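You operate a simulated robot arm through the tools that you are given. There is no shell and no other tool.

You are at the controls of a simulated robot arm. One attempt, no reset.

TASK
Charge cell five in the cradle at the volts and amps on its label.
Fine: red supply plug in before the black one, contact arm shut, all before the output goes on; switch the output off once the amps have dropped to 0.1; the other cells stay.

It is judged by the outcome, as a careful person would: the job done as asked, and still so three seconds after it is handed in. It fails if anything else is knocked over, pushed out of place, dropped, spilled or broken.

THE ROBOT
A 7-joint arm with a two-finger parallel gripper, fixed in place. Base frame: the origin is on the floor under the middle of its stand, x ahead of it, y to its left, z up; the work surface is at about z = 762. Units: mm, rad, N and s.
It reaches about 1247 mm from its shoulder. Its first joint turns from -2.304 to 2.304 rad. Payload 3.91 kg.
The tool frame sits at the grasp point between the pads (the TCP): z along the fingers, y along the line on which they close. The tips reach 30 mm beyond it. The gripper opens to 110 mm. The fingers are 20 mm wide and 10 mm thick; the gripper's body (48 by 112 mm) begins 55 mm behind the TCP.
Orientation is told as [roll, pitch, yaw] about the base's x, y, z axes, in that order, counted from this pose: with the fingers straight down and closing along the base's y, the tool's x points along the base's -x, its y along +y and its z along -z.

THE INTERFACE
- The arm moves only by the tool move_arm. Its argument "steps" is a list that holds one entry, the list of rows, each a list of 7 numbers: the shift along the tool's x, y, z in mm, then the turn, a rotation vector about the tool's x, y, z in rad, then the opening in per cent of the stroke, from 0 (shut) to 100 (fully open). In form: [[[dx, dy, dz, rx, ry, rz, grip], ...]]. A call has 1 to 20 rows; each row shifts and turns the commanded pose from where the row before left it, along the tool's axes as they then stand. Each row takes 0.2 s and may step no farther than 50 mm and 0.15 rad from the row before; otherwise, or with a gripper value out of range, the whole call is refused. Where a pose cannot be reached the arm comes as near as it can. A force on the tool above 40 N (or 10 N above the force at the start of the call, whichever is more), or a blocked arm, ends the call early, and 0.2 s more pass. Each finger travels about 108 mm/s and halts on what it meets, pressing with about 31 N; the grip force reading is that of the motor and also rises with nothing between the fingers. The clock runs only during rows and for 0.2 s after the last one: add rows that do not move to give the fingers time. The reply holds the time, the measured pose of the TCP, the force on the tool along the base axes, the opening and the grip force, in the units named above and with some noise, with the torque about the TCP (base axes, N m) and any sound that the robot's microphone picked up, and new pictures: "views" is both (left out), scene, wrist or none.
- Cameras (640 x 400 px; columns grow to the right, rows downward): "scene" is fixed at [50.7, 651.1, 1540.7]; the picture's right is [-0.60, -0.80, 0.00], its down [-0.46, 0.34, -0.82] and it looks along [0.66, -0.49, -0.58] (base axes); focal length 356 px, centre (320, 200). "wrist" rides on the gripper at [72, 17, -103] in the tool frame; the picture's right is [-0.23, 0.97, 0.00], its down [-0.76, -0.18, -0.62] and it looks along [-0.61, -0.14, 0.78] (tool axes); focal length 222 px, centre (320, 200). There is no depth. A picture from a camera that has moved, and an enlarged one, comes with that camera's place and axes in the base frame and with its lens.
- enlarge(camera, box): a new picture of the part [left, top, right, bottom] of that camera's present view, enlarged. The clock stands still meanwhile.
- close_job(): hands the job in; it is judged then, once.

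Places have to be worked out from the pictures, the camera data and where the tool is seen. Open the gripper and draw the arm clear of the work before you hand the job in, unless the task says otherwise.

The tools are called after "Request:" as name(argument=value, ...) on one line, values as JSON. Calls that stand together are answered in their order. move_arm: Moves the arm, as the interface text tells. Its arguments: {"type":"object","properties":{"steps":{"type":"array"},"views":{"type":"string","enum":["both","scene","wrist","none"]}},"required":["steps"]} The other tools are called the same way: enlarge (camera, box) takes an enlarged picture of a part of a camera's view; close_job () hands the job in.

At the start:

```text
t: 0.0
tool_pos: [707.6, 199.9, 1126.4]
ee_rot: [0.0, 0.001, 0.0]
force: [0.4, -0.2, 0.7]
moment: [0.02, 0.0, -0.03]
opening: 109.8
gripper_force: 0.1
```

scene: 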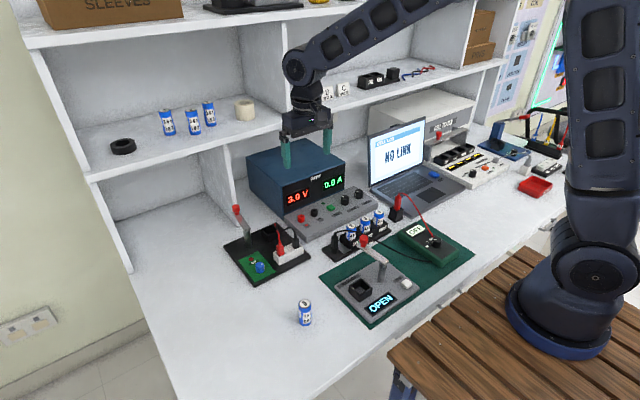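
wrist: 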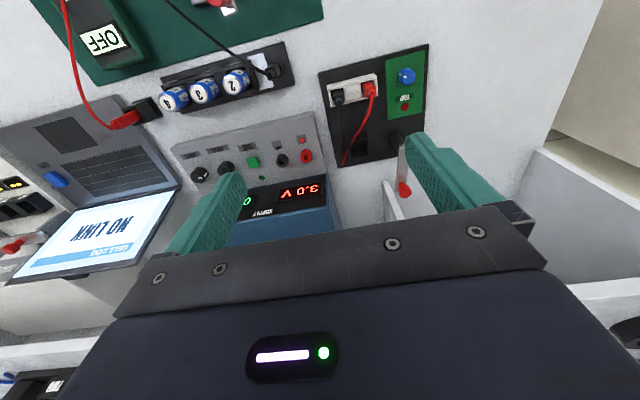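

I'll begin by looking closely at the bench in the fixed camera before moving anything.

Request:
enlarge(camera="scene", box=[220, 180, 380, 280])

Request:
enlarge(camera="scene", box=[320, 200, 480, 330])

Request:
enlarge(camera="scene", box=[270, 270, 370, 340])

Request:
enlarge(camera="scene", box=[100, 80, 260, 180])

Request:
enlarge(camera="wrist", box=[140, 40, 440, 230])

```text
4.00 times, centred on (300, 230) of scene
camera zoom: at [50.7, 651.1, 1540.7], right [-0.6, -0.8, 0.0], down [-0.46, 0.34, -0.82], along [0.66, -0.49, -0.58], focal length 1423 px, centre (400, 80)
```

zoom: 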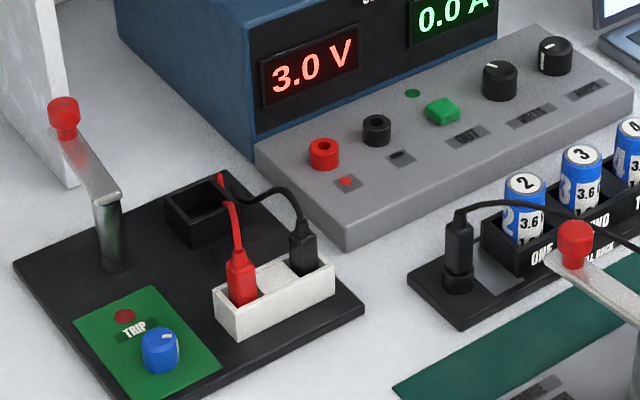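

```text
3.08 times, centred on (400, 265) of scene
camera zoom: at [50.7, 651.1, 1540.7], right [-0.6, -0.8, 0.0], down [-0.46, 0.34, -0.82], along [0.66, -0.49, -0.58], focal length 1095 px, centre (74, 0)
```

zoom: 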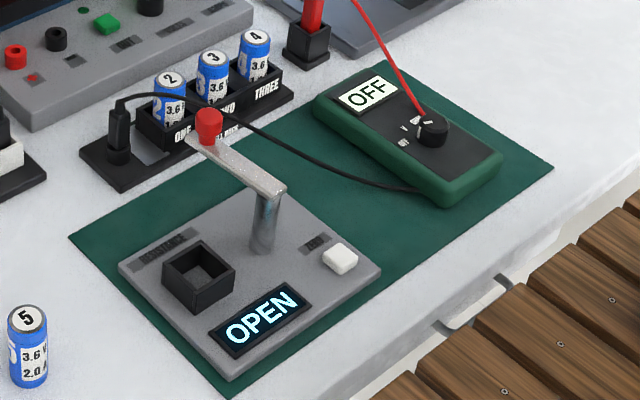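

```text
5.71 times, centred on (320, 305) of scene
camera zoom: at [50.7, 651.1, 1540.7], right [-0.6, -0.8, 0.0], down [-0.46, 0.34, -0.82], along [0.66, -0.49, -0.58], focal length 2033 px, centre (320, -400)
```

zoom: 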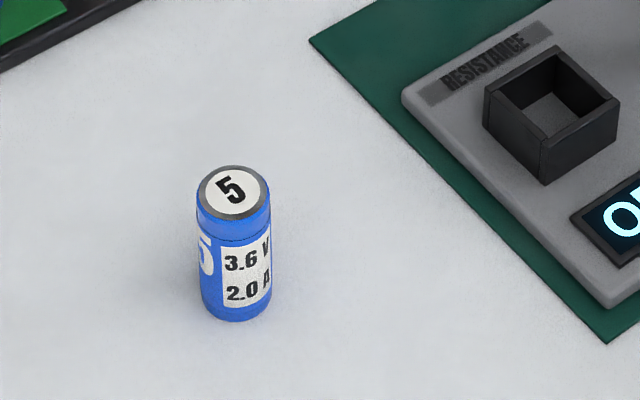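

```text
4.00 times, centred on (180, 130) of scene
camera zoom: at [50.7, 651.1, 1540.7], right [-0.6, -0.8, 0.0], down [-0.46, 0.34, -0.82], along [0.66, -0.49, -0.58], focal length 1423 px, centre (880, 480)
```

zoom: 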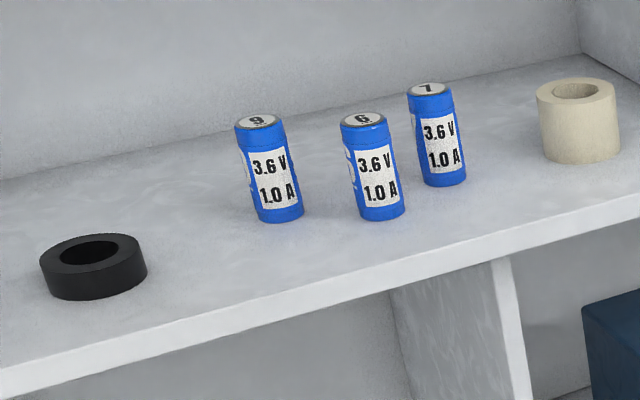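

```text
2.11 times, centred on (290, 135) of wrist
camera zoom: at [635.2, 216.9, 1229.2], right [0.23, 0.97, 0.0], down [0.76, -0.18, 0.62], along [0.61, -0.14, -0.78], focal length 468 px, centre (383, 337)
```

zoom: 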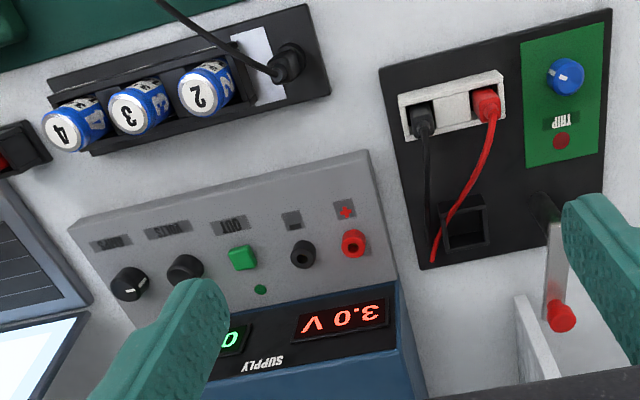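

Cell 5 (3.6 V / 2.0 A) stands alone near (530, 338). The cradle is the black board with the square well, a post and red-knobbed bar swung open, and the two plugs in a white holder. I'll lower the arm in free air so the wrist camera gets a nearer look at cradle and supply.

Request:
move_arm(steps=[[[5, 20, 31, 0, 0, 0, 100], [5, 20, 31, 0, 0, 0, 100], [5, 20, 31, 0, 0, 0, 100], [5, 20, 31, 0, 0, 0, 100]]])

```text
t: 1.0
tool_pos: [688.6, 278.4, 1002.8]
ee_rot: [0.001, 0.002, -0.002]
force: [0.1, -0.3, -0.4]
moment: [0.01, 0.0, -0.01]
opening: 109.9
gripper_force: 0.0
camera wrist: at [616.1, 296.2, 1105.2], right [0.23, 0.97, 0.0], down [0.76, -0.18, 0.62], along [0.61, -0.14, -0.78], focal length 222 px, centre (320, 200)
```

scene: 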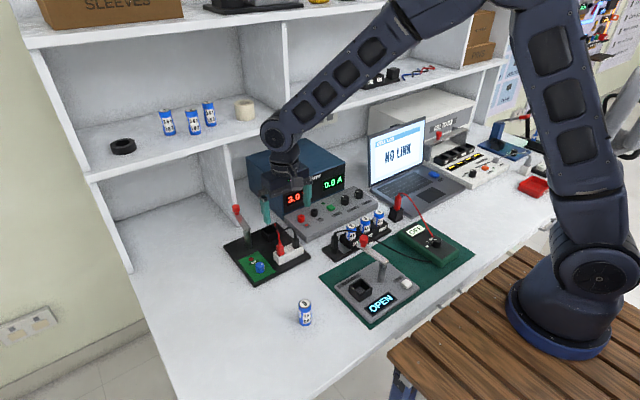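
wrist: 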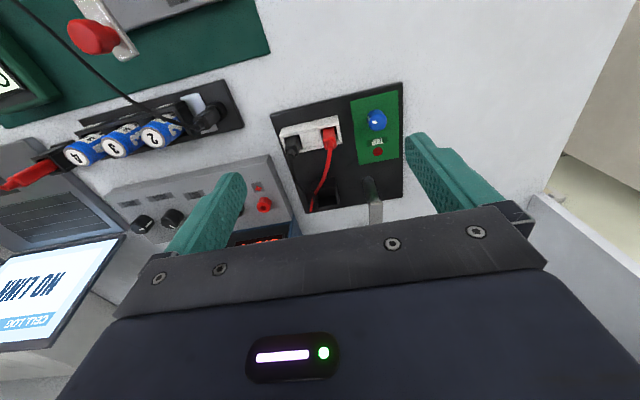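

The wrist camera now sees the cradle, holder and trip panel from above. I'll enlarge that area before going nearer.

Request:
enlarge(camera="wrist", box=[260, 70, 420, 230])

Request:
enlarge(camera="wrist", box=[60, 80, 300, 250])

```text
2.50 times, centred on (340, 150) of wrist
camera zoom: at [616.1, 296.2, 1105.2], right [0.23, 0.97, 0.0], down [0.76, -0.18, 0.62], along [0.61, -0.14, -0.78], focal length 555 px, centre (270, 325)
```

zoom: 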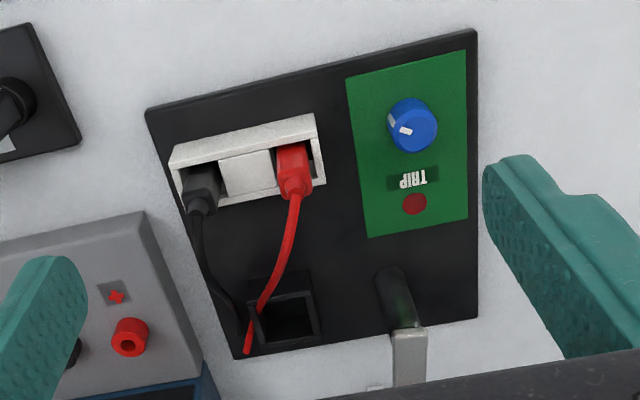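

```text
2.35 times, centred on (180, 165) of wrist
camera zoom: at [616.1, 296.2, 1105.2], right [0.23, 0.97, 0.0], down [0.76, -0.18, 0.62], along [0.61, -0.14, -0.78], focal length 523 px, centre (649, 282)
```

zoom: 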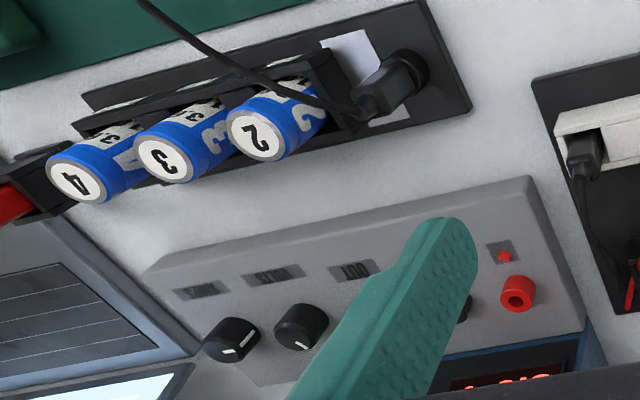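

The plugs sit in the white holder with their cables running past the well; the trip panel has a blue knob with a white mark. I'll move over the cradle, still well above everything, for a nearer top view.

Request:
move_arm(steps=[[[-37, 5, 10, 0, 0, 0, 100], [-37, 5, 10, 0, 0, 0, 100], [-37, 5, 10, 0, 0, 0, 100]]])

Request:
enlarge(camera="wrist", box=[220, 50, 440, 220])

Request:
enlarge(camera="scene", box=[215, 190, 315, 290])

```text
t: 1.8
tool_pos: [798.5, 294.2, 973.7]
ee_rot: [0.001, -0.001, 0.0]
force: [-0.4, -0.1, 0.9]
moment: [-0.02, -0.01, 0.01]
opening: 109.9
gripper_force: 0.2
camera wrist: at [726.0, 312.3, 1077.2], right [0.23, 0.97, 0.0], down [0.76, -0.18, 0.62], along [0.61, -0.14, -0.78], focal length 222 px, centre (320, 200)
```

scene: 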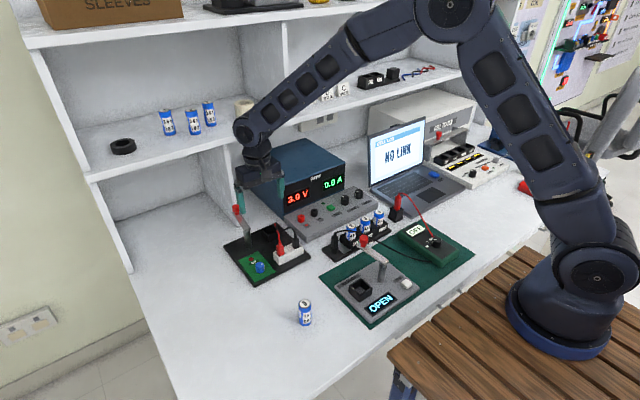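
wrist: 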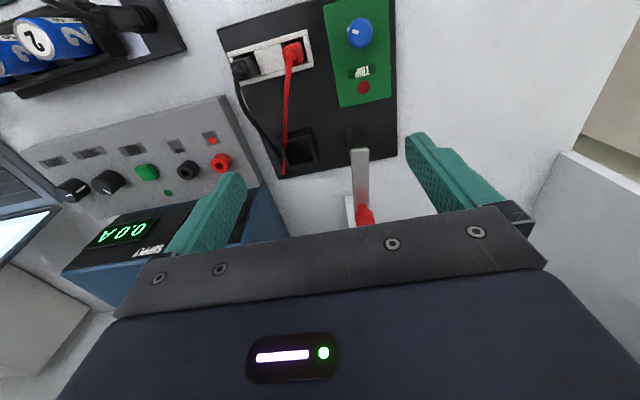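

```text
2.35 times, centred on (330, 135) of wrist
camera zoom: at [726.0, 312.3, 1077.2], right [0.23, 0.97, 0.0], down [0.76, -0.18, 0.62], along [0.61, -0.14, -0.78], focal length 523 px, centre (296, 353)
```

zoom: 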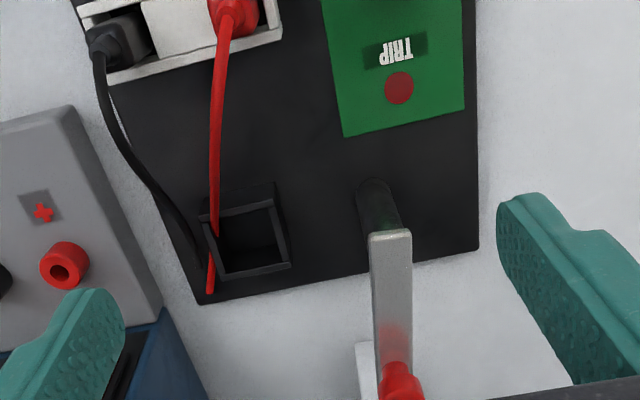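

```text
4.00 times, centred on (265, 240) of scene
camera zoom: at [50.7, 651.1, 1540.7], right [-0.6, -0.8, 0.0], down [-0.46, 0.34, -0.82], along [0.66, -0.49, -0.58], focal length 1423 px, centre (540, 40)
```

zoom: 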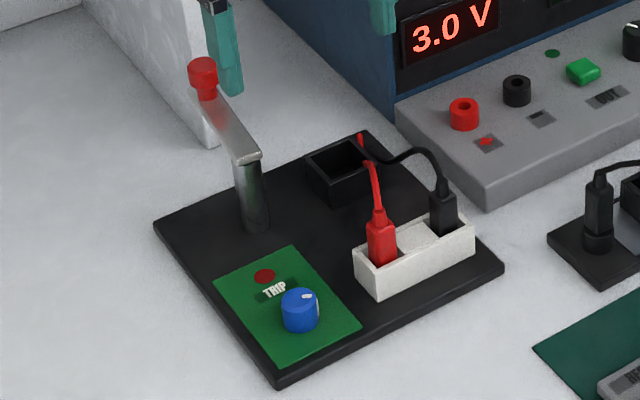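

The bar is a swing arm: it points to +x from its post (~857, 327), and the well lies to its -y side. I'll go to a lower viewpoint in front of the cradle to measure post, well, plugs and trip knob better.

Request:
move_arm(steps=[[[25, -1, 30, 0, 0, 0, 100], [25, -1, 30, 0, 0, 0, 100], [20, -1, 30, 0, 0, 0, 100]]], views="wrist")

Request:
enlarge(camera="wrist", box=[230, 20, 450, 220])

Request:
enlarge(camera="wrist", box=[0, 60, 240, 260])

```text
t: 2.6
tool_pos: [729.0, 291.7, 883.6]
ee_rot: [0.0, 0.0, -0.001]
force: [-0.8, -0.2, -0.5]
moment: [0.03, -0.01, -0.02]
opening: 110.1
gripper_force: 0.0
camera wrist: at [656.2, 309.3, 986.0], right [0.23, 0.97, 0.0], down [0.76, -0.18, 0.62], along [0.61, -0.14, -0.78], focal length 222 px, centre (320, 200)
```

wrist: 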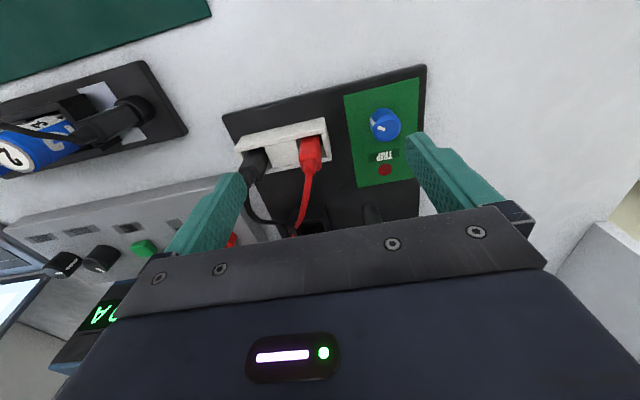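

```text
2.00 times, centred on (340, 120) of wrist
camera zoom: at [656.2, 309.3, 986.0], right [0.23, 0.97, 0.0], down [0.76, -0.18, 0.62], along [0.61, -0.14, -0.78], focal length 444 px, centre (280, 360)
```

zoom: 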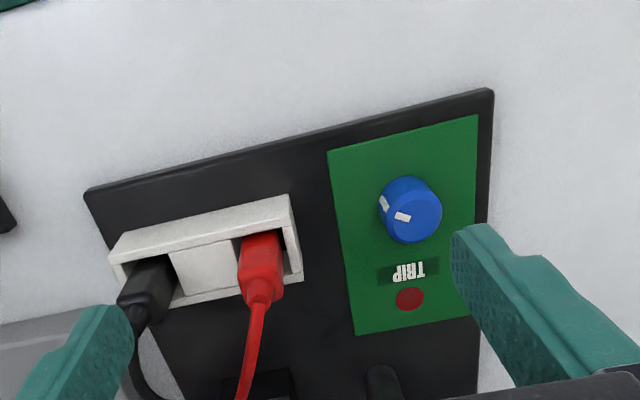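

```text
2.00 times, centred on (120, 160) of wrist
camera zoom: at [656.2, 309.3, 986.0], right [0.23, 0.97, 0.0], down [0.76, -0.18, 0.62], along [0.61, -0.14, -0.78], focal length 444 px, centre (720, 280)
```

zoom: 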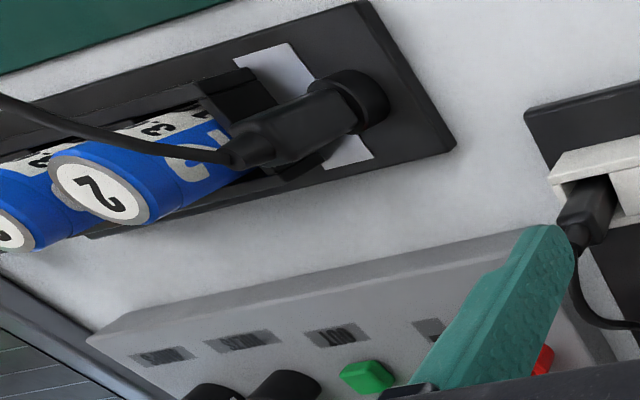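

Board edges come out axis-aligned (x 703–906, y 200–390), holder about x 720–760 with red plug near (741, 280) and well near (856, 250). Next I go above cell 5 for a vertical look to refine its place.

Request:
move_arm(steps=[[[38, 9, -15, 0, 0, 0, 100], [40, 9, -15, 0, 0, 0, 100], [40, 9, -15, 0, 0, 0, 100], [40, 9, -15, 0, 0, 0, 100], [40, 9, -16, 0, 0, 0, 100], [0, 0, 0, 0, 0, 0, 100]]])

Request:
enlarge(camera="wrist", box=[240, 60, 400, 220])

```text
t: 4.0
tool_pos: [530.1, 336.8, 958.1]
ee_rot: [0.002, 0.001, -0.002]
force: [-0.7, -0.4, -0.2]
moment: [0.01, 0.0, -0.01]
opening: 110.0
gripper_force: 0.0
camera wrist: at [458.2, 354.3, 1060.8], right [0.23, 0.97, 0.0], down [0.76, -0.18, 0.62], along [0.61, -0.14, -0.78], focal length 222 px, centre (320, 200)
```

scene: 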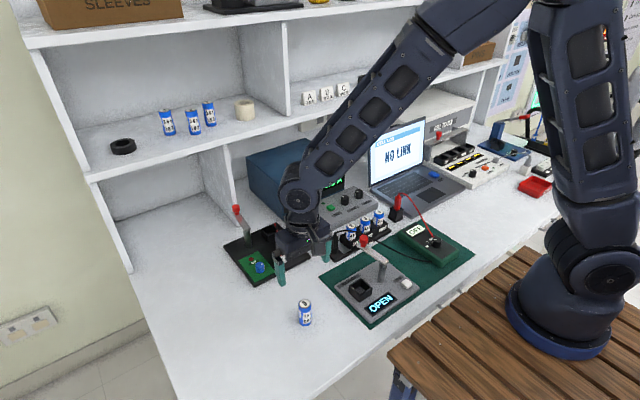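
wrist: 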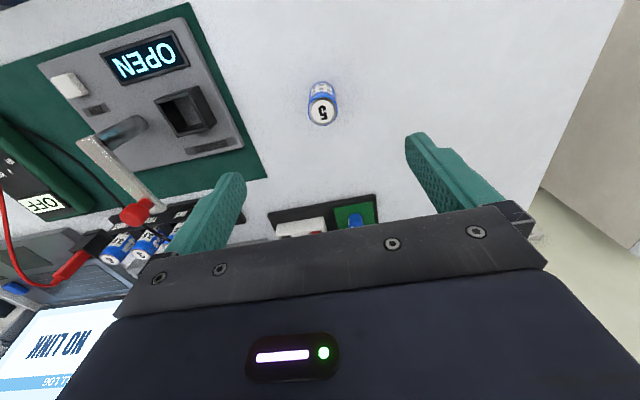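

```text
2.50 times, centred on (320, 140) of wrist
camera zoom: at [458.2, 354.3, 1060.8], right [0.23, 0.97, 0.0], down [0.76, -0.18, 0.62], along [0.61, -0.14, -0.78], focal length 555 px, centre (320, 350)
```

zoom: 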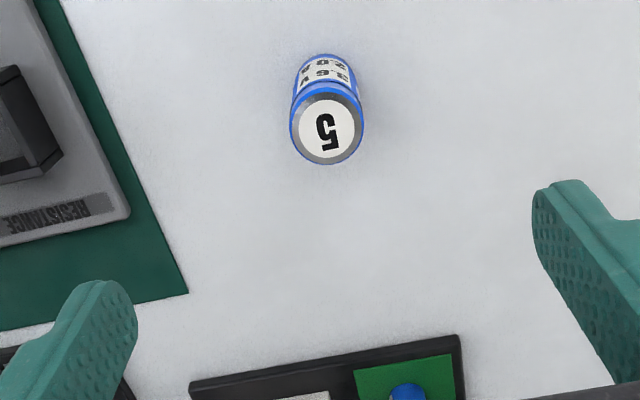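

Cell 5's top shows at about (528, 340), top near z = 833, diameter ~28 mm. I shift onto it and drop to just above its top to check centring before going around it.

Request:
move_arm(steps=[[[2, 3.5, 30, 0, 0, 0, 100], [0, 0, 40, 0, 0, 0, 100], [0, 0, 10, 0, 0, 0, 100], [0, 0, 0, 0, 0, 0, 100]]], views="wrist")

Request:
enlarge(camera="wrist", box=[240, 80, 400, 220])

```text
t: 5.0
tool_pos: [529.2, 339.6, 878.2]
ee_rot: [0.0, 0.001, 0.002]
force: [0.1, 0.6, -0.3]
moment: [-0.03, 0.0, -0.01]
opening: 110.1
gripper_force: 0.1
camera wrist: at [456.1, 357.6, 980.7], right [0.23, 0.97, 0.0], down [0.76, -0.18, 0.62], along [0.61, -0.14, -0.78], focal length 222 px, centre (320, 200)
```

wrist: 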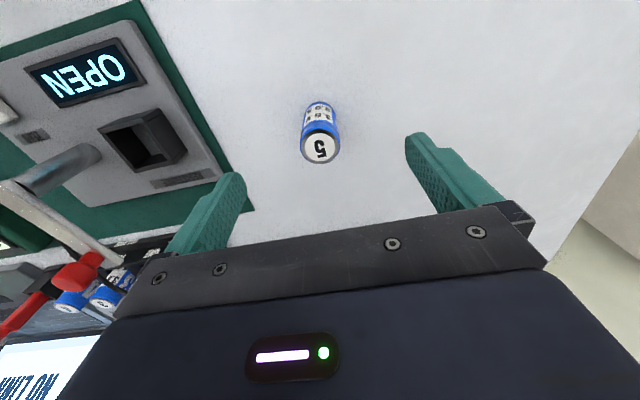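

```text
2.86 times, centred on (320, 150) of wrist
camera zoom: at [456.1, 357.6, 980.7], right [0.23, 0.97, 0.0], down [0.76, -0.18, 0.62], along [0.61, -0.14, -0.78], focal length 635 px, centre (320, 343)
```

zoom: 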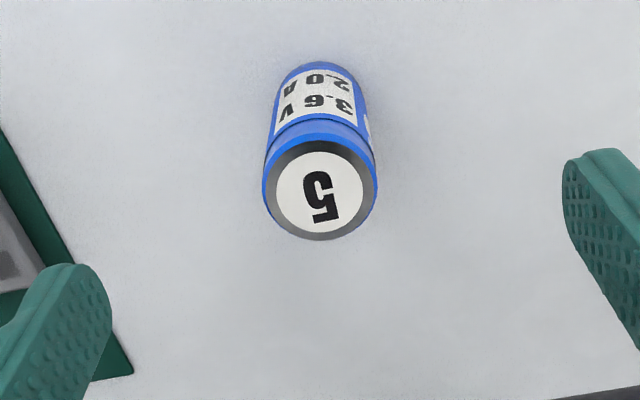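

The cell is centred in y and about 2–3 mm nearer the robot than the TCP. I shift, go down so the tips reach about halfway down the cell, and close.

Request:
move_arm(steps=[[[2, 1, 20, 0, 0, 0, 100], [0, 0, 20, 0, 0, 0, 100], [0, 0, 10, 0, 0, 0, 100], [0, 0, 0, 0, 0, 0, 100], [0, 0, 0, 0, 0, 0, 40], [0, 0, 0, 0, 0, 0, 20], [0, 0, 0, 0, 0, 0, 20], [0, 0, 0, 0, 0, 0, 20], [0, 0, 0, 0, 0, 0, 20]]])

Request:
enlarge(camera="wrist", box=[240, 80, 400, 240])

```text
t: 7.0
tool_pos: [526.2, 341.1, 829.7]
ee_rot: [0.0, 0.002, 0.0]
force: [-0.1, 0.2, 0.0]
moment: [-0.03, 0.0, 0.01]
opening: 31.0
gripper_force: 31.2
camera wrist: at [454.2, 358.1, 931.6], right [0.23, 0.97, 0.0], down [0.76, -0.18, 0.62], along [0.61, -0.14, -0.78], focal length 222 px, centre (320, 200)
```

scene: 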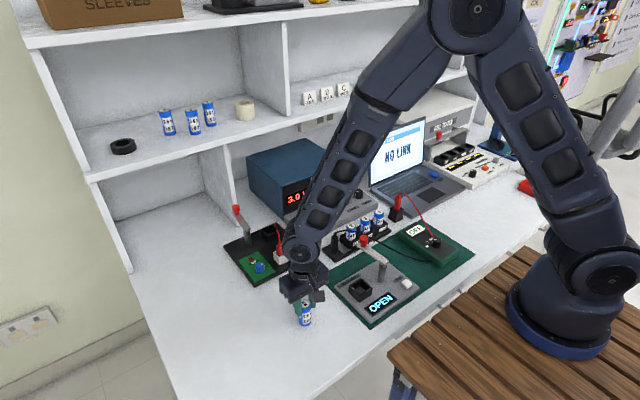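
wrist: 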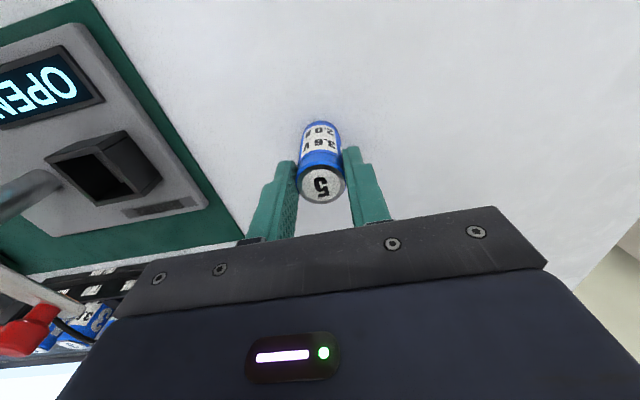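

```text
2.50 times, centred on (320, 160) of wrist
camera zoom: at [454.2, 358.1, 931.6], right [0.23, 0.97, 0.0], down [0.76, -0.18, 0.62], along [0.61, -0.14, -0.78], focal length 555 px, centre (320, 300)
```

zoom: 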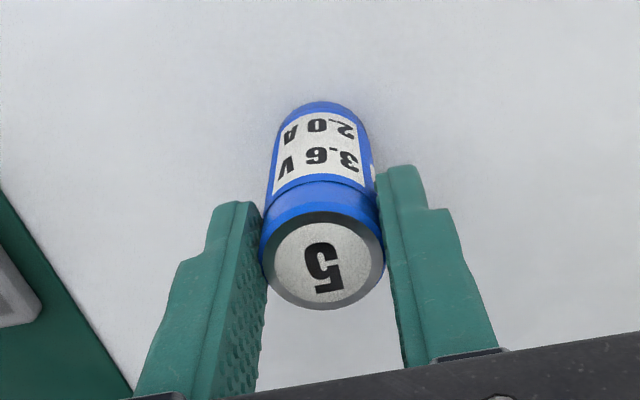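

The cell is held (31 mm between pads). I lift it clear and carry it to above the well's estimated place, with its bottom higher than the arm knob.

Request:
move_arm(steps=[[[0, 0, -20, 0, 0, 0, 20], [0, 0, -40, 0, 0, 0, 20], [0, 0, -40, 0, 0, 0, 20], [0, 0, -40, 0, 0, 0, 20], [-40, -11, 0, 0, 0, 0, 20], [-40, -11, 0, 0, 0, 0, 20], [-40, -11, 0, 0, 0, 0, 20], [-40, -11, 0, 0, 0, 0, 20], [-40, -11, 0, 0, 0, 0, 20], [-40, -11, 0, 0, 0, 0, 20], [-40, -11, 0, 0, 0, 0, 20], [-40, -11, 0, 0, 0, 0, 20], [0, 0, 0, 0, 0, 0, 20]]])

Request:
enlarge(camera="wrist", box=[220, 40, 420, 220])

Request:
enlarge(camera="scene", box=[215, 170, 335, 290])

```text
t: 9.8
tool_pos: [847.4, 253.7, 967.8]
ee_rot: [0.0, 0.001, 0.0]
force: [-0.3, 0.7, -0.7]
moment: [0.0, -0.02, 0.01]
opening: 31.0
gripper_force: 31.2
camera wrist: at [775.4, 270.6, 1071.2], right [0.23, 0.97, 0.0], down [0.76, -0.18, 0.62], along [0.61, -0.14, -0.78], focal length 222 px, centre (320, 200)
```

scene: 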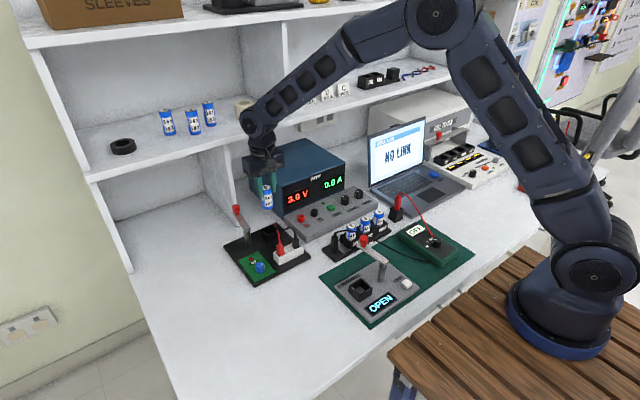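
wrist: 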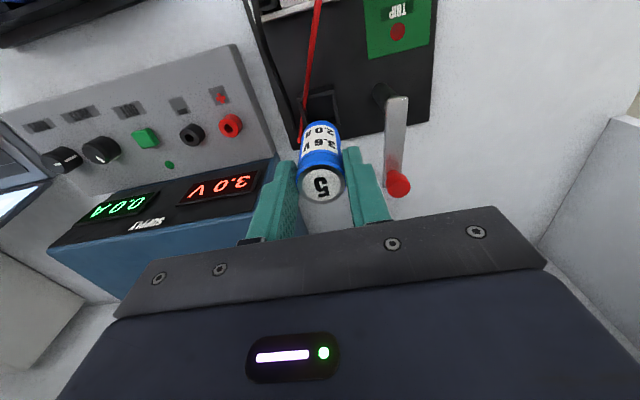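

```text
2.22 times, centred on (320, 130) of wrist
camera zoom: at [775.4, 270.6, 1071.2], right [0.23, 0.97, 0.0], down [0.76, -0.18, 0.62], along [0.61, -0.14, -0.78], focal length 494 px, centre (320, 356)
```

zoom: 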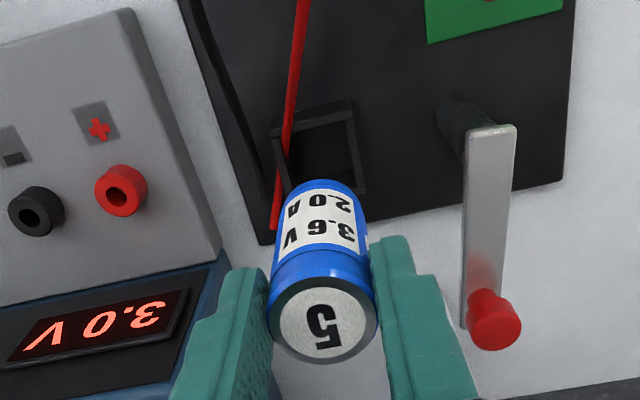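

```text
3.33 times, centred on (275, 230) of scene
camera zoom: at [50.7, 651.1, 1540.7], right [-0.6, -0.8, 0.0], down [-0.46, 0.34, -0.82], along [0.66, -0.49, -0.58], focal length 1186 px, centre (470, 100)
```

zoom: 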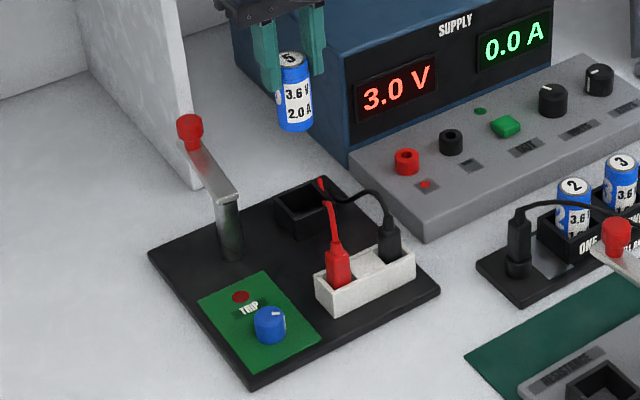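

The cell hangs just past the well. I'll enlarge the well to measure its rim exactly.

Request:
enlarge(camera="wrist", box=[290, 70, 350, 130])

Request:
enlarge(camera="scene", box=[285, 215, 325, 255])

```text
6.67 times, centred on (320, 100) of wrist
camera zoom: at [775.4, 270.6, 1071.2], right [0.23, 0.97, 0.0], down [0.76, -0.18, 0.62], along [0.61, -0.14, -0.78], focal length 1481 px, centre (320, 867)
```

zoom: 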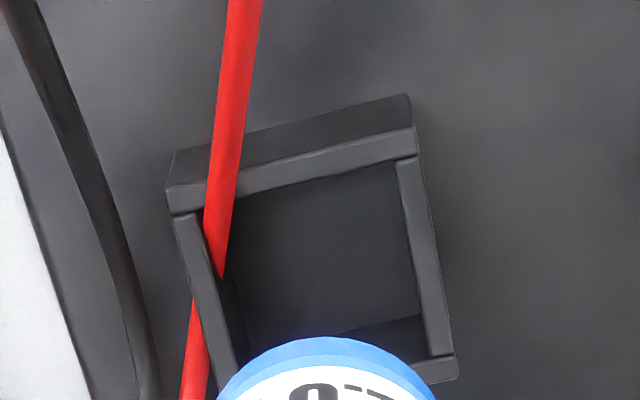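

```text
10.00 times, centred on (305, 235) of scene
camera zoom: at [50.7, 651.1, 1540.7], right [-0.6, -0.8, 0.0], down [-0.46, 0.34, -0.82], along [0.66, -0.49, -0.58], focal length 3558 px, centre (470, -150)
```

zoom: 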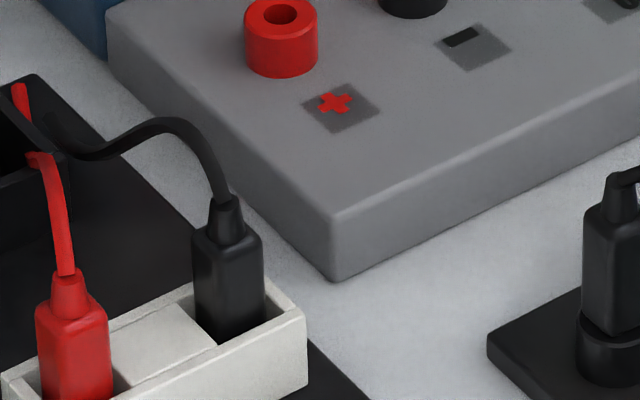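

Rim corners give the well's centre at (857, 251), rim z ≈ 798, plate ≈ 772, inner width ~34 mm against a ~30 mm cell. I shift over it and lower until the cell's bottom is just above the rim, then check.

Request:
move_arm(steps=[[[-8.6, -3, 0, 0, 0, 0, 20], [0, 0, 40, 0, 0, 0, 20], [0, 0, 40, 0, 0, 0, 20], [0, 0, 14, 0, 0, 0, 20], [0, 0, 0, 0, 0, 0, 20]]])

Request:
enlarge(camera="wrist", box=[270, 90, 370, 190])

Request:
enlarge(camera="scene", box=[255, 190, 335, 260])

```text
t: 11.0
tool_pos: [855.9, 249.4, 873.9]
ee_rot: [0.001, -0.001, -0.001]
force: [0.1, 0.3, -0.6]
moment: [-0.05, -0.02, -0.03]
opening: 30.7
gripper_force: 31.1
camera wrist: at [783.3, 266.6, 977.5], right [0.23, 0.97, 0.0], down [0.76, -0.18, 0.62], along [0.61, -0.14, -0.78], focal length 222 px, centre (320, 200)
```

scene: 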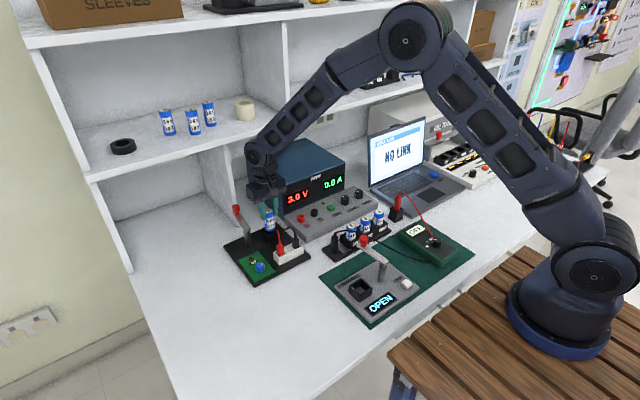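
wrist: 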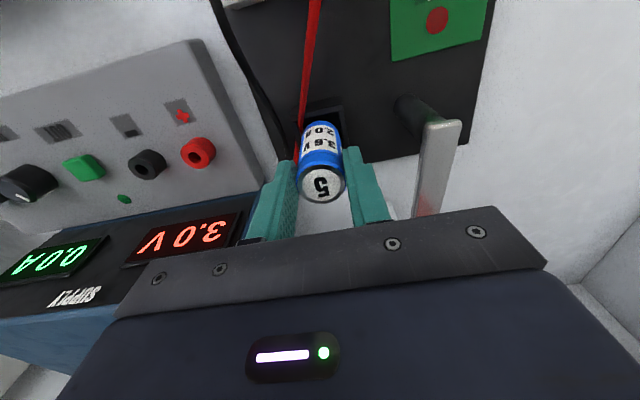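

```text
4.00 times, centred on (320, 140) of wrist
camera zoom: at [783.3, 266.6, 977.5], right [0.23, 0.97, 0.0], down [0.76, -0.18, 0.62], along [0.61, -0.14, -0.78], focal length 888 px, centre (320, 440)
```

zoom: 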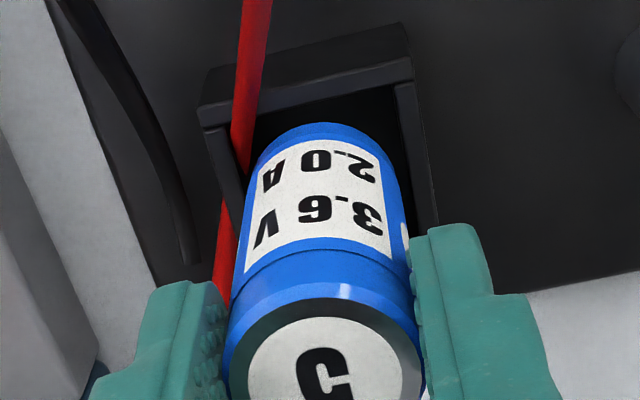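

```text
5.71 times, centred on (295, 225) of scene
camera zoom: at [50.7, 651.1, 1540.7], right [-0.6, -0.8, 0.0], down [-0.46, 0.34, -0.82], along [0.66, -0.49, -0.58], focal length 2033 px, centre (463, 57)
```

zoom: 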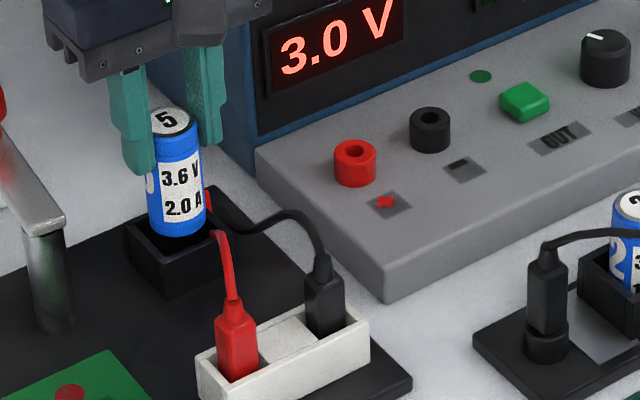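

The cell sits over the opening, about 1 mm toward the robot side. I nudge +x and lower in small steps, watching the force.

Request:
move_arm(steps=[[[-1.2, 0.4, 0, 0, 0, 0, 20], [0, 0, 4, 0, 0, 0, 20], [0, 0, 4, 0, 0, 0, 20], [0, 0, 4, 0, 0, 0, 20], [0, 0, 4, 0, 0, 0, 20], [0, 0, 4, 0, 0, 0, 20]]])

Request:
enlarge(camera="scene", box=[255, 190, 335, 260])

Request:
enlarge(camera="wrist", box=[270, 90, 370, 190])

```text
t: 12.4
tool_pos: [858.3, 250.8, 854.2]
ee_rot: [0.0, 0.0, -0.001]
force: [0.5, 0.3, -0.8]
moment: [-0.02, 0.01, -0.01]
opening: 31.2
gripper_force: 30.7
camera wrist: at [784.1, 267.5, 957.3], right [0.23, 0.97, 0.0], down [0.76, -0.18, 0.62], along [0.61, -0.14, -0.78], focal length 222 px, centre (320, 200)
```

scene: 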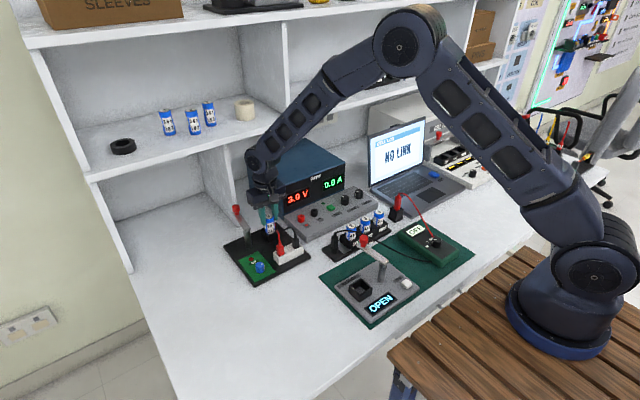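
wrist: 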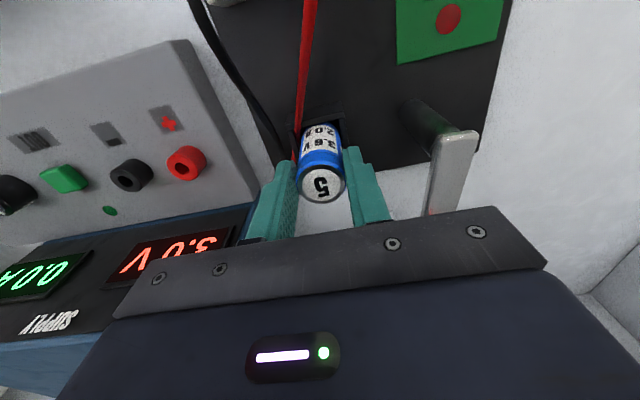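

```text
5.71 times, centred on (295, 225) of scene
camera zoom: at [50.7, 651.1, 1540.7], right [-0.6, -0.8, 0.0], down [-0.46, 0.34, -0.82], along [0.66, -0.49, -0.58], focal length 2033 px, centre (463, 57)
```

zoom: 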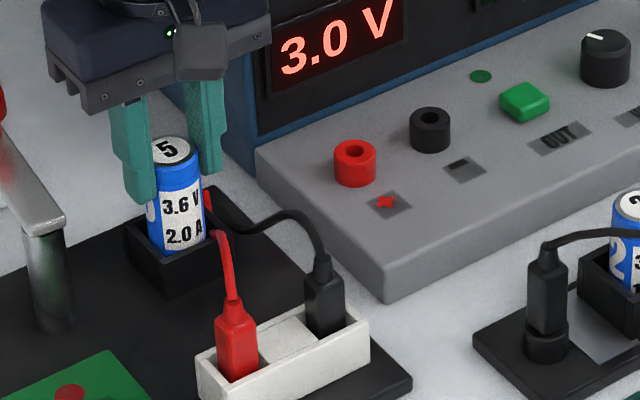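

```text
4.00 times, centred on (320, 140) of wrist
camera zoom: at [784.1, 267.5, 957.3], right [0.23, 0.97, 0.0], down [0.76, -0.18, 0.62], along [0.61, -0.14, -0.78], focal length 888 px, centre (320, 440)
```

zoom: 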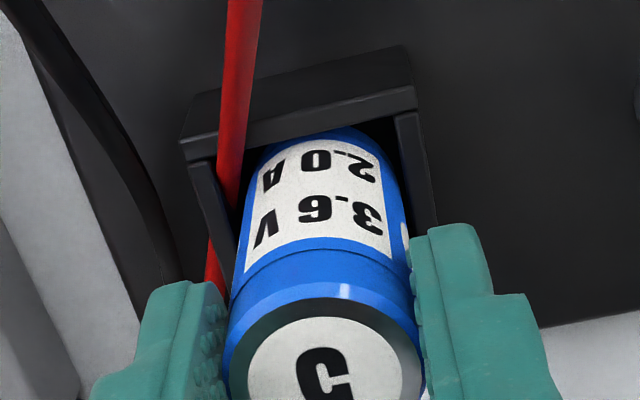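

The cell is about 11 mm into the well with no contact force. I keep lowering in small steps towards the floor.

Request:
move_arm(steps=[[[0, 0, 3, 0, 0, 0, 20], [0, 0, 3, 0, 0, 0, 20], [0, 0, 3, 0, 0, 0, 20], [0, 0, 1, 0, 0, 0, 20]]], views="none")

```text
t: 13.4
tool_pos: [855.7, 251.3, 845.0]
ee_rot: [0.001, 0.001, 0.0]
force: [0.2, 0.7, -1.9]
moment: [-0.01, 0.02, 0.01]
opening: 30.9
gripper_force: 31.4
```

Request:
move_arm(steps=[[[0, 0, 1, 0, 0, 0, 20], [0, 0, 1, 0, 0, 0, 20]]], views="none")

```text
t: 14.0
tool_pos: [856.1, 250.7, 842.3]
ee_rot: [-0.001, -0.001, 0.0]
force: [-0.5, 0.1, -1.9]
moment: [-0.02, 0.0, -0.03]
opening: 30.7
gripper_force: 30.8
```

Still no clear contact; two more 1 mm steps.

Request:
move_arm(steps=[[[0, 0, 1, 0, 0, 0, 20], [0, 0, 1, 0, 0, 0, 20]]], views="scene")

Request:
enlarge(camera="scene", box=[255, 190, 335, 260])

```text
t: 14.6
tool_pos: [856.2, 249.3, 839.7]
ee_rot: [-0.001, 0.001, -0.001]
force: [-2.5, -1.9, 7.5]
moment: [-0.15, 0.18, -0.02]
opening: 31.3
gripper_force: 31.6
```

scene: 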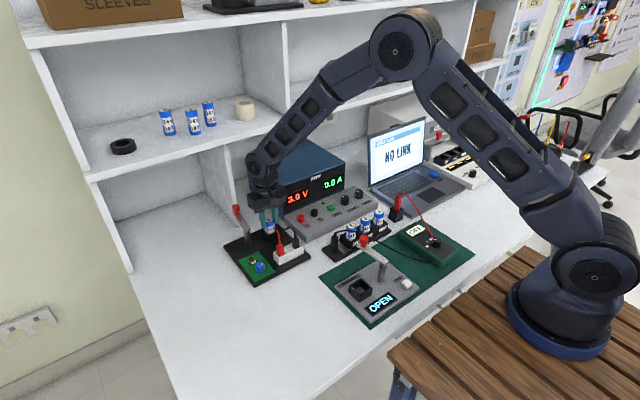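

```text
5.71 times, centred on (295, 225) of scene
camera zoom: at [50.7, 651.1, 1540.7], right [-0.6, -0.8, 0.0], down [-0.46, 0.34, -0.82], along [0.66, -0.49, -0.58], focal length 2033 px, centre (463, 57)
```

zoom: 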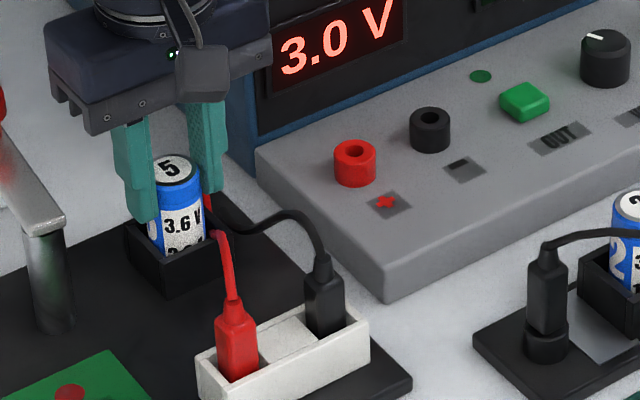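

Floor contact felt (7.5 N), so the cell is seated. I open the fingers moderately (not reaching the post) and rise straight up.

Request:
move_arm(steps=[[[0, 0, 0, 0, 0, 0, 45], [0, 0, 0, 0, 0, 0, 45], [0, 0, 0, 0, 0, 0, 45], [0, 0, -20, 0, 0, 0, 45], [0, 0, -30, 0, 0, 0, 45], [0, 0, -40, 0, 0, 0, 45], [20, 0, -30, 0, 0, 0, 45], [40, 0, 0, 0, 0, 0, 45], [0, 0, 0, 0, 0, 0, 45]]])

Request:
enlarge(camera="scene", box=[225, 190, 305, 260])

Request:
enlarge(camera="wrist", box=[270, 60, 430, 220])

```text
t: 16.6
tool_pos: [796.0, 250.0, 959.6]
ee_rot: [0.0, 0.0, -0.004]
force: [-0.3, -0.9, 0.6]
moment: [0.01, -0.03, 0.0]
opening: 49.4
gripper_force: 0.0
camera wrist: at [723.7, 268.0, 1063.0], right [0.23, 0.97, 0.0], down [0.76, -0.18, 0.62], along [0.61, -0.14, -0.78], focal length 222 px, centre (320, 200)
```

scene: 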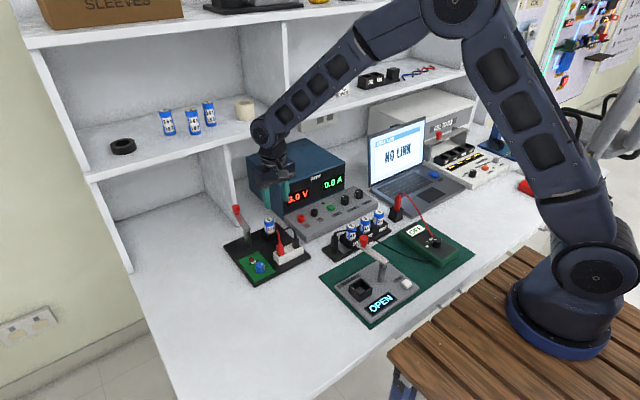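
wrist: 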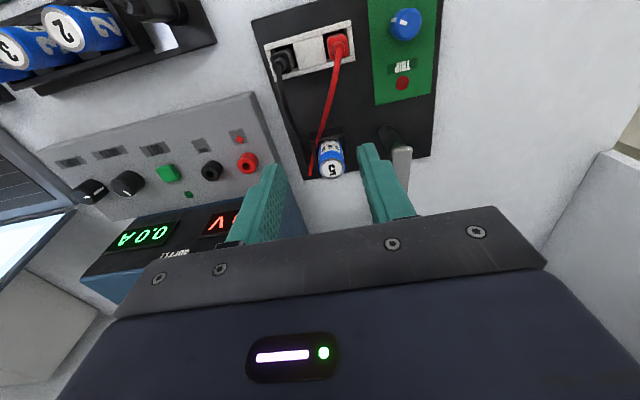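

```text
5.71 times, centred on (265, 225) of scene
camera zoom: at [50.7, 651.1, 1540.7], right [-0.6, -0.8, 0.0], down [-0.46, 0.34, -0.82], along [0.66, -0.49, -0.58], focal length 2033 px, centre (634, 57)
```

zoom: 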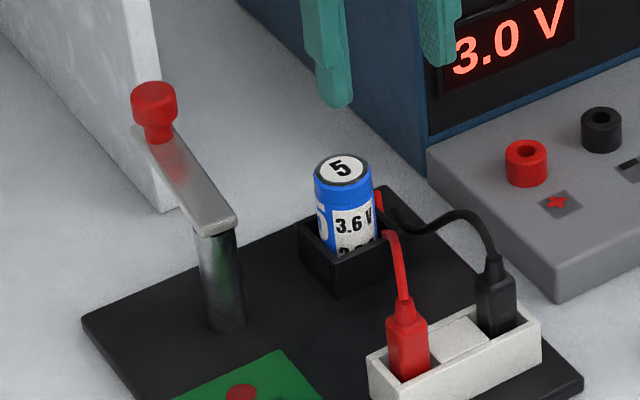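

```text
2.50 times, centred on (350, 140) of wrist
camera zoom: at [723.7, 268.0, 1063.0], right [0.23, 0.97, 0.0], down [0.76, -0.18, 0.62], along [0.61, -0.14, -0.78], focal length 555 px, centre (245, 350)
```

zoom: 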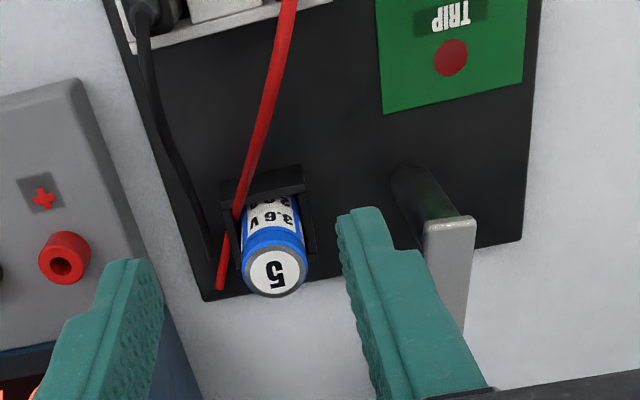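

Cell 5 is seated upright in the well. Post is near (857, 330), bar top near z = 845, knob near (936, 324), i.e. radius ~79, equal to the post–well distance. The bar must swing clockwise to −y. I'll close the fingers and bring them down on the bar's +y side about 40 mm out from the post, clear of the bar.

Request:
move_arm(steps=[[[-25, 28, 0, 0, 0, 0, 0], [-25, 28, 0, 0, 0, 0, 0], [-25, 28, 0, 0, 0, 0, 0], [-26, 29, 0, 0, 0, 0, 0], [0, 0, 30, 0, 0, 0, 0], [0, 0, 20, 0, 0, 0, 0], [0, 0, 0, 0, 0, 0, 0]]])

Request:
enlarge(camera="wrist", box=[220, 60, 420, 240])

Request:
enlarge(camera="scene", box=[215, 150, 305, 260])

```text
t: 18.2
tool_pos: [897.2, 362.8, 910.9]
ee_rot: [0.0, -0.001, 0.0]
force: [-0.2, -0.6, -0.2]
moment: [-0.01, -0.01, 0.02]
opening: 0.0
gripper_force: 31.7
camera wrist: at [825.8, 380.7, 1013.4], right [0.23, 0.97, 0.0], down [0.76, -0.18, 0.62], along [0.61, -0.14, -0.78], focal length 222 px, centre (320, 200)
```

scene: 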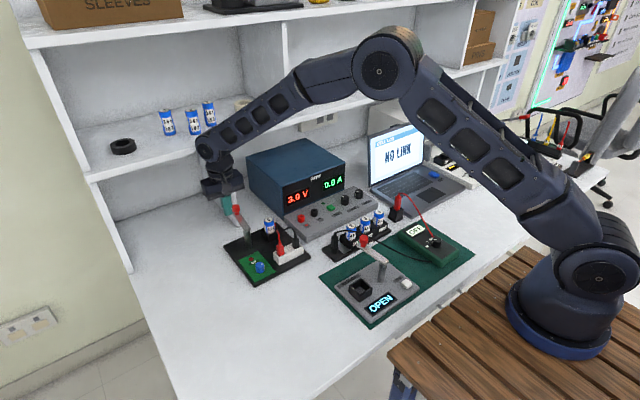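
wrist: 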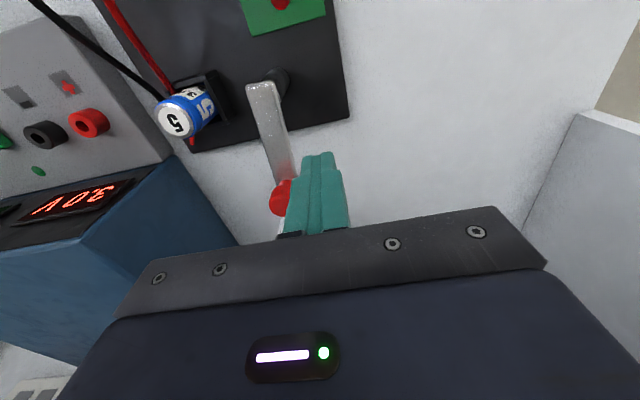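

```text
2.22 times, centred on (320, 150) of wrist
camera zoom: at [825.8, 380.7, 1013.4], right [0.23, 0.97, 0.0], down [0.76, -0.18, 0.62], along [0.61, -0.14, -0.78], focal length 494 px, centre (320, 311)
```

zoom: 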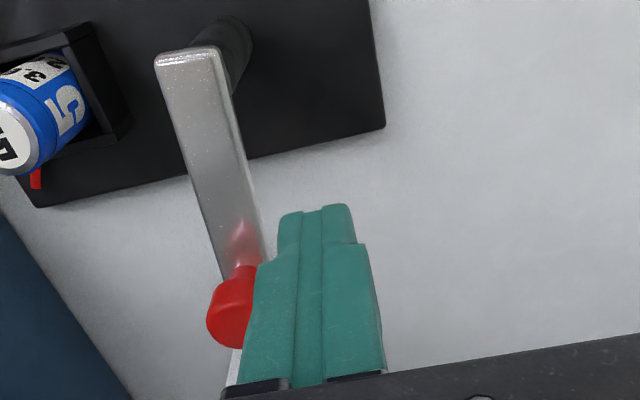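

```text
3.64 times, centred on (260, 205) of scene
camera zoom: at [50.7, 651.1, 1540.7], right [-0.6, -0.8, 0.0], down [-0.46, 0.34, -0.82], along [0.66, -0.49, -0.58], focal length 1294 px, centre (538, 182)
```

zoom: 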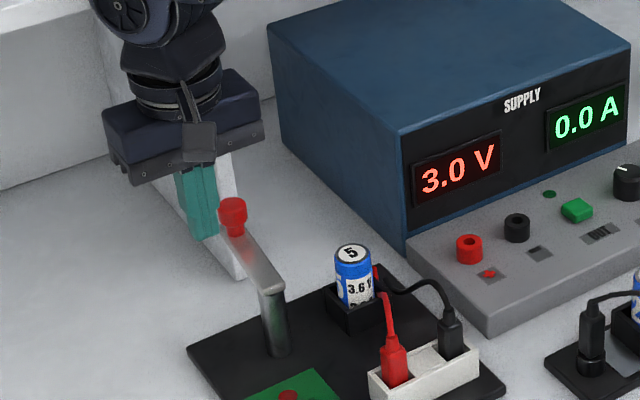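

The bar is about 20 mm wide at roughly −7°, its trailing (+y) side at y ≈ 337 beside my fingers, with free air between. I lower so the tips pass below bar height and push gently along the arc for the first half.

Request:
move_arm(steps=[[[0, 0, 29, 0, 0, 0, 0], [0, 0, 29, 0, 0, 0, 0], [0, -4, 0, 0, 0, 0, 0], [0, -4, 0, 0, 0, 0, 0], [0, -4, 0, 0, 0, 0, 0], [-2.1, -4, 0, 0, 0, 0, 0], [-1.6, -5.7, 0, 0, 0, 0, 0], [-0.9, -5.8, 0, 0, 0, 0, 0], [0, -5.8, 0, 0, 0, 0, 0], [0.6, -5.8, 0, 0, 0, 0, 0]]])

Request:
enlarge(camera="scene", box=[215, 150, 305, 260])

```text
t: 20.4
tool_pos: [901.8, 324.4, 851.9]
ee_rot: [0.002, 0.001, -0.002]
force: [0.8, -0.4, -0.4]
moment: [0.01, -0.01, 0.02]
opening: 0.2
gripper_force: 31.0
camera wrist: at [828.8, 341.5, 954.9], right [0.23, 0.97, 0.0], down [0.76, -0.18, 0.62], along [0.61, -0.14, -0.78], focal length 222 px, centre (320, 200)
```

scene: 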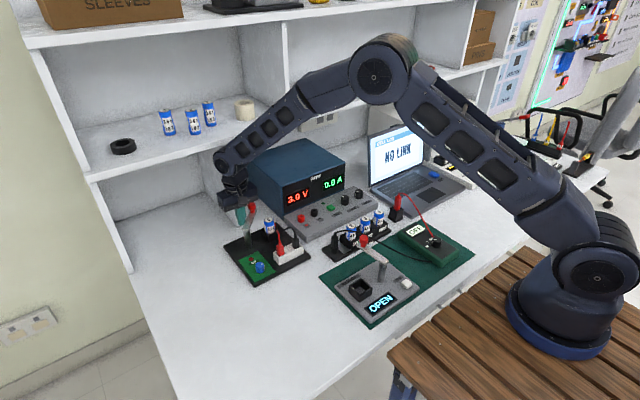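
wrist: 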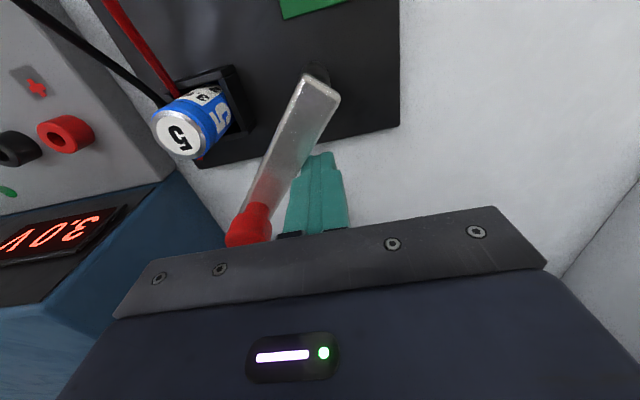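

```text
3.64 times, centred on (260, 205) of scene
camera zoom: at [50.7, 651.1, 1540.7], right [-0.6, -0.8, 0.0], down [-0.46, 0.34, -0.82], along [0.66, -0.49, -0.58], focal length 1294 px, centre (538, 182)
```

zoom: 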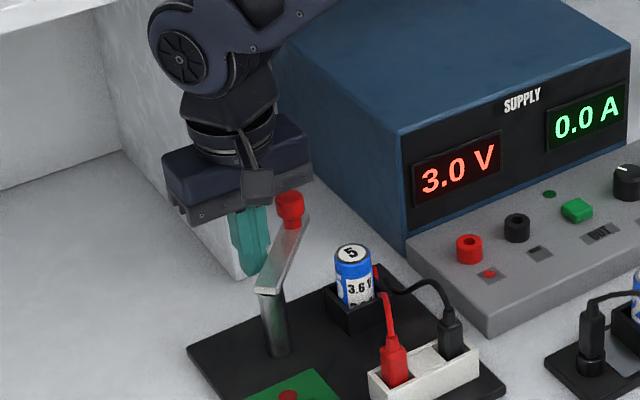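

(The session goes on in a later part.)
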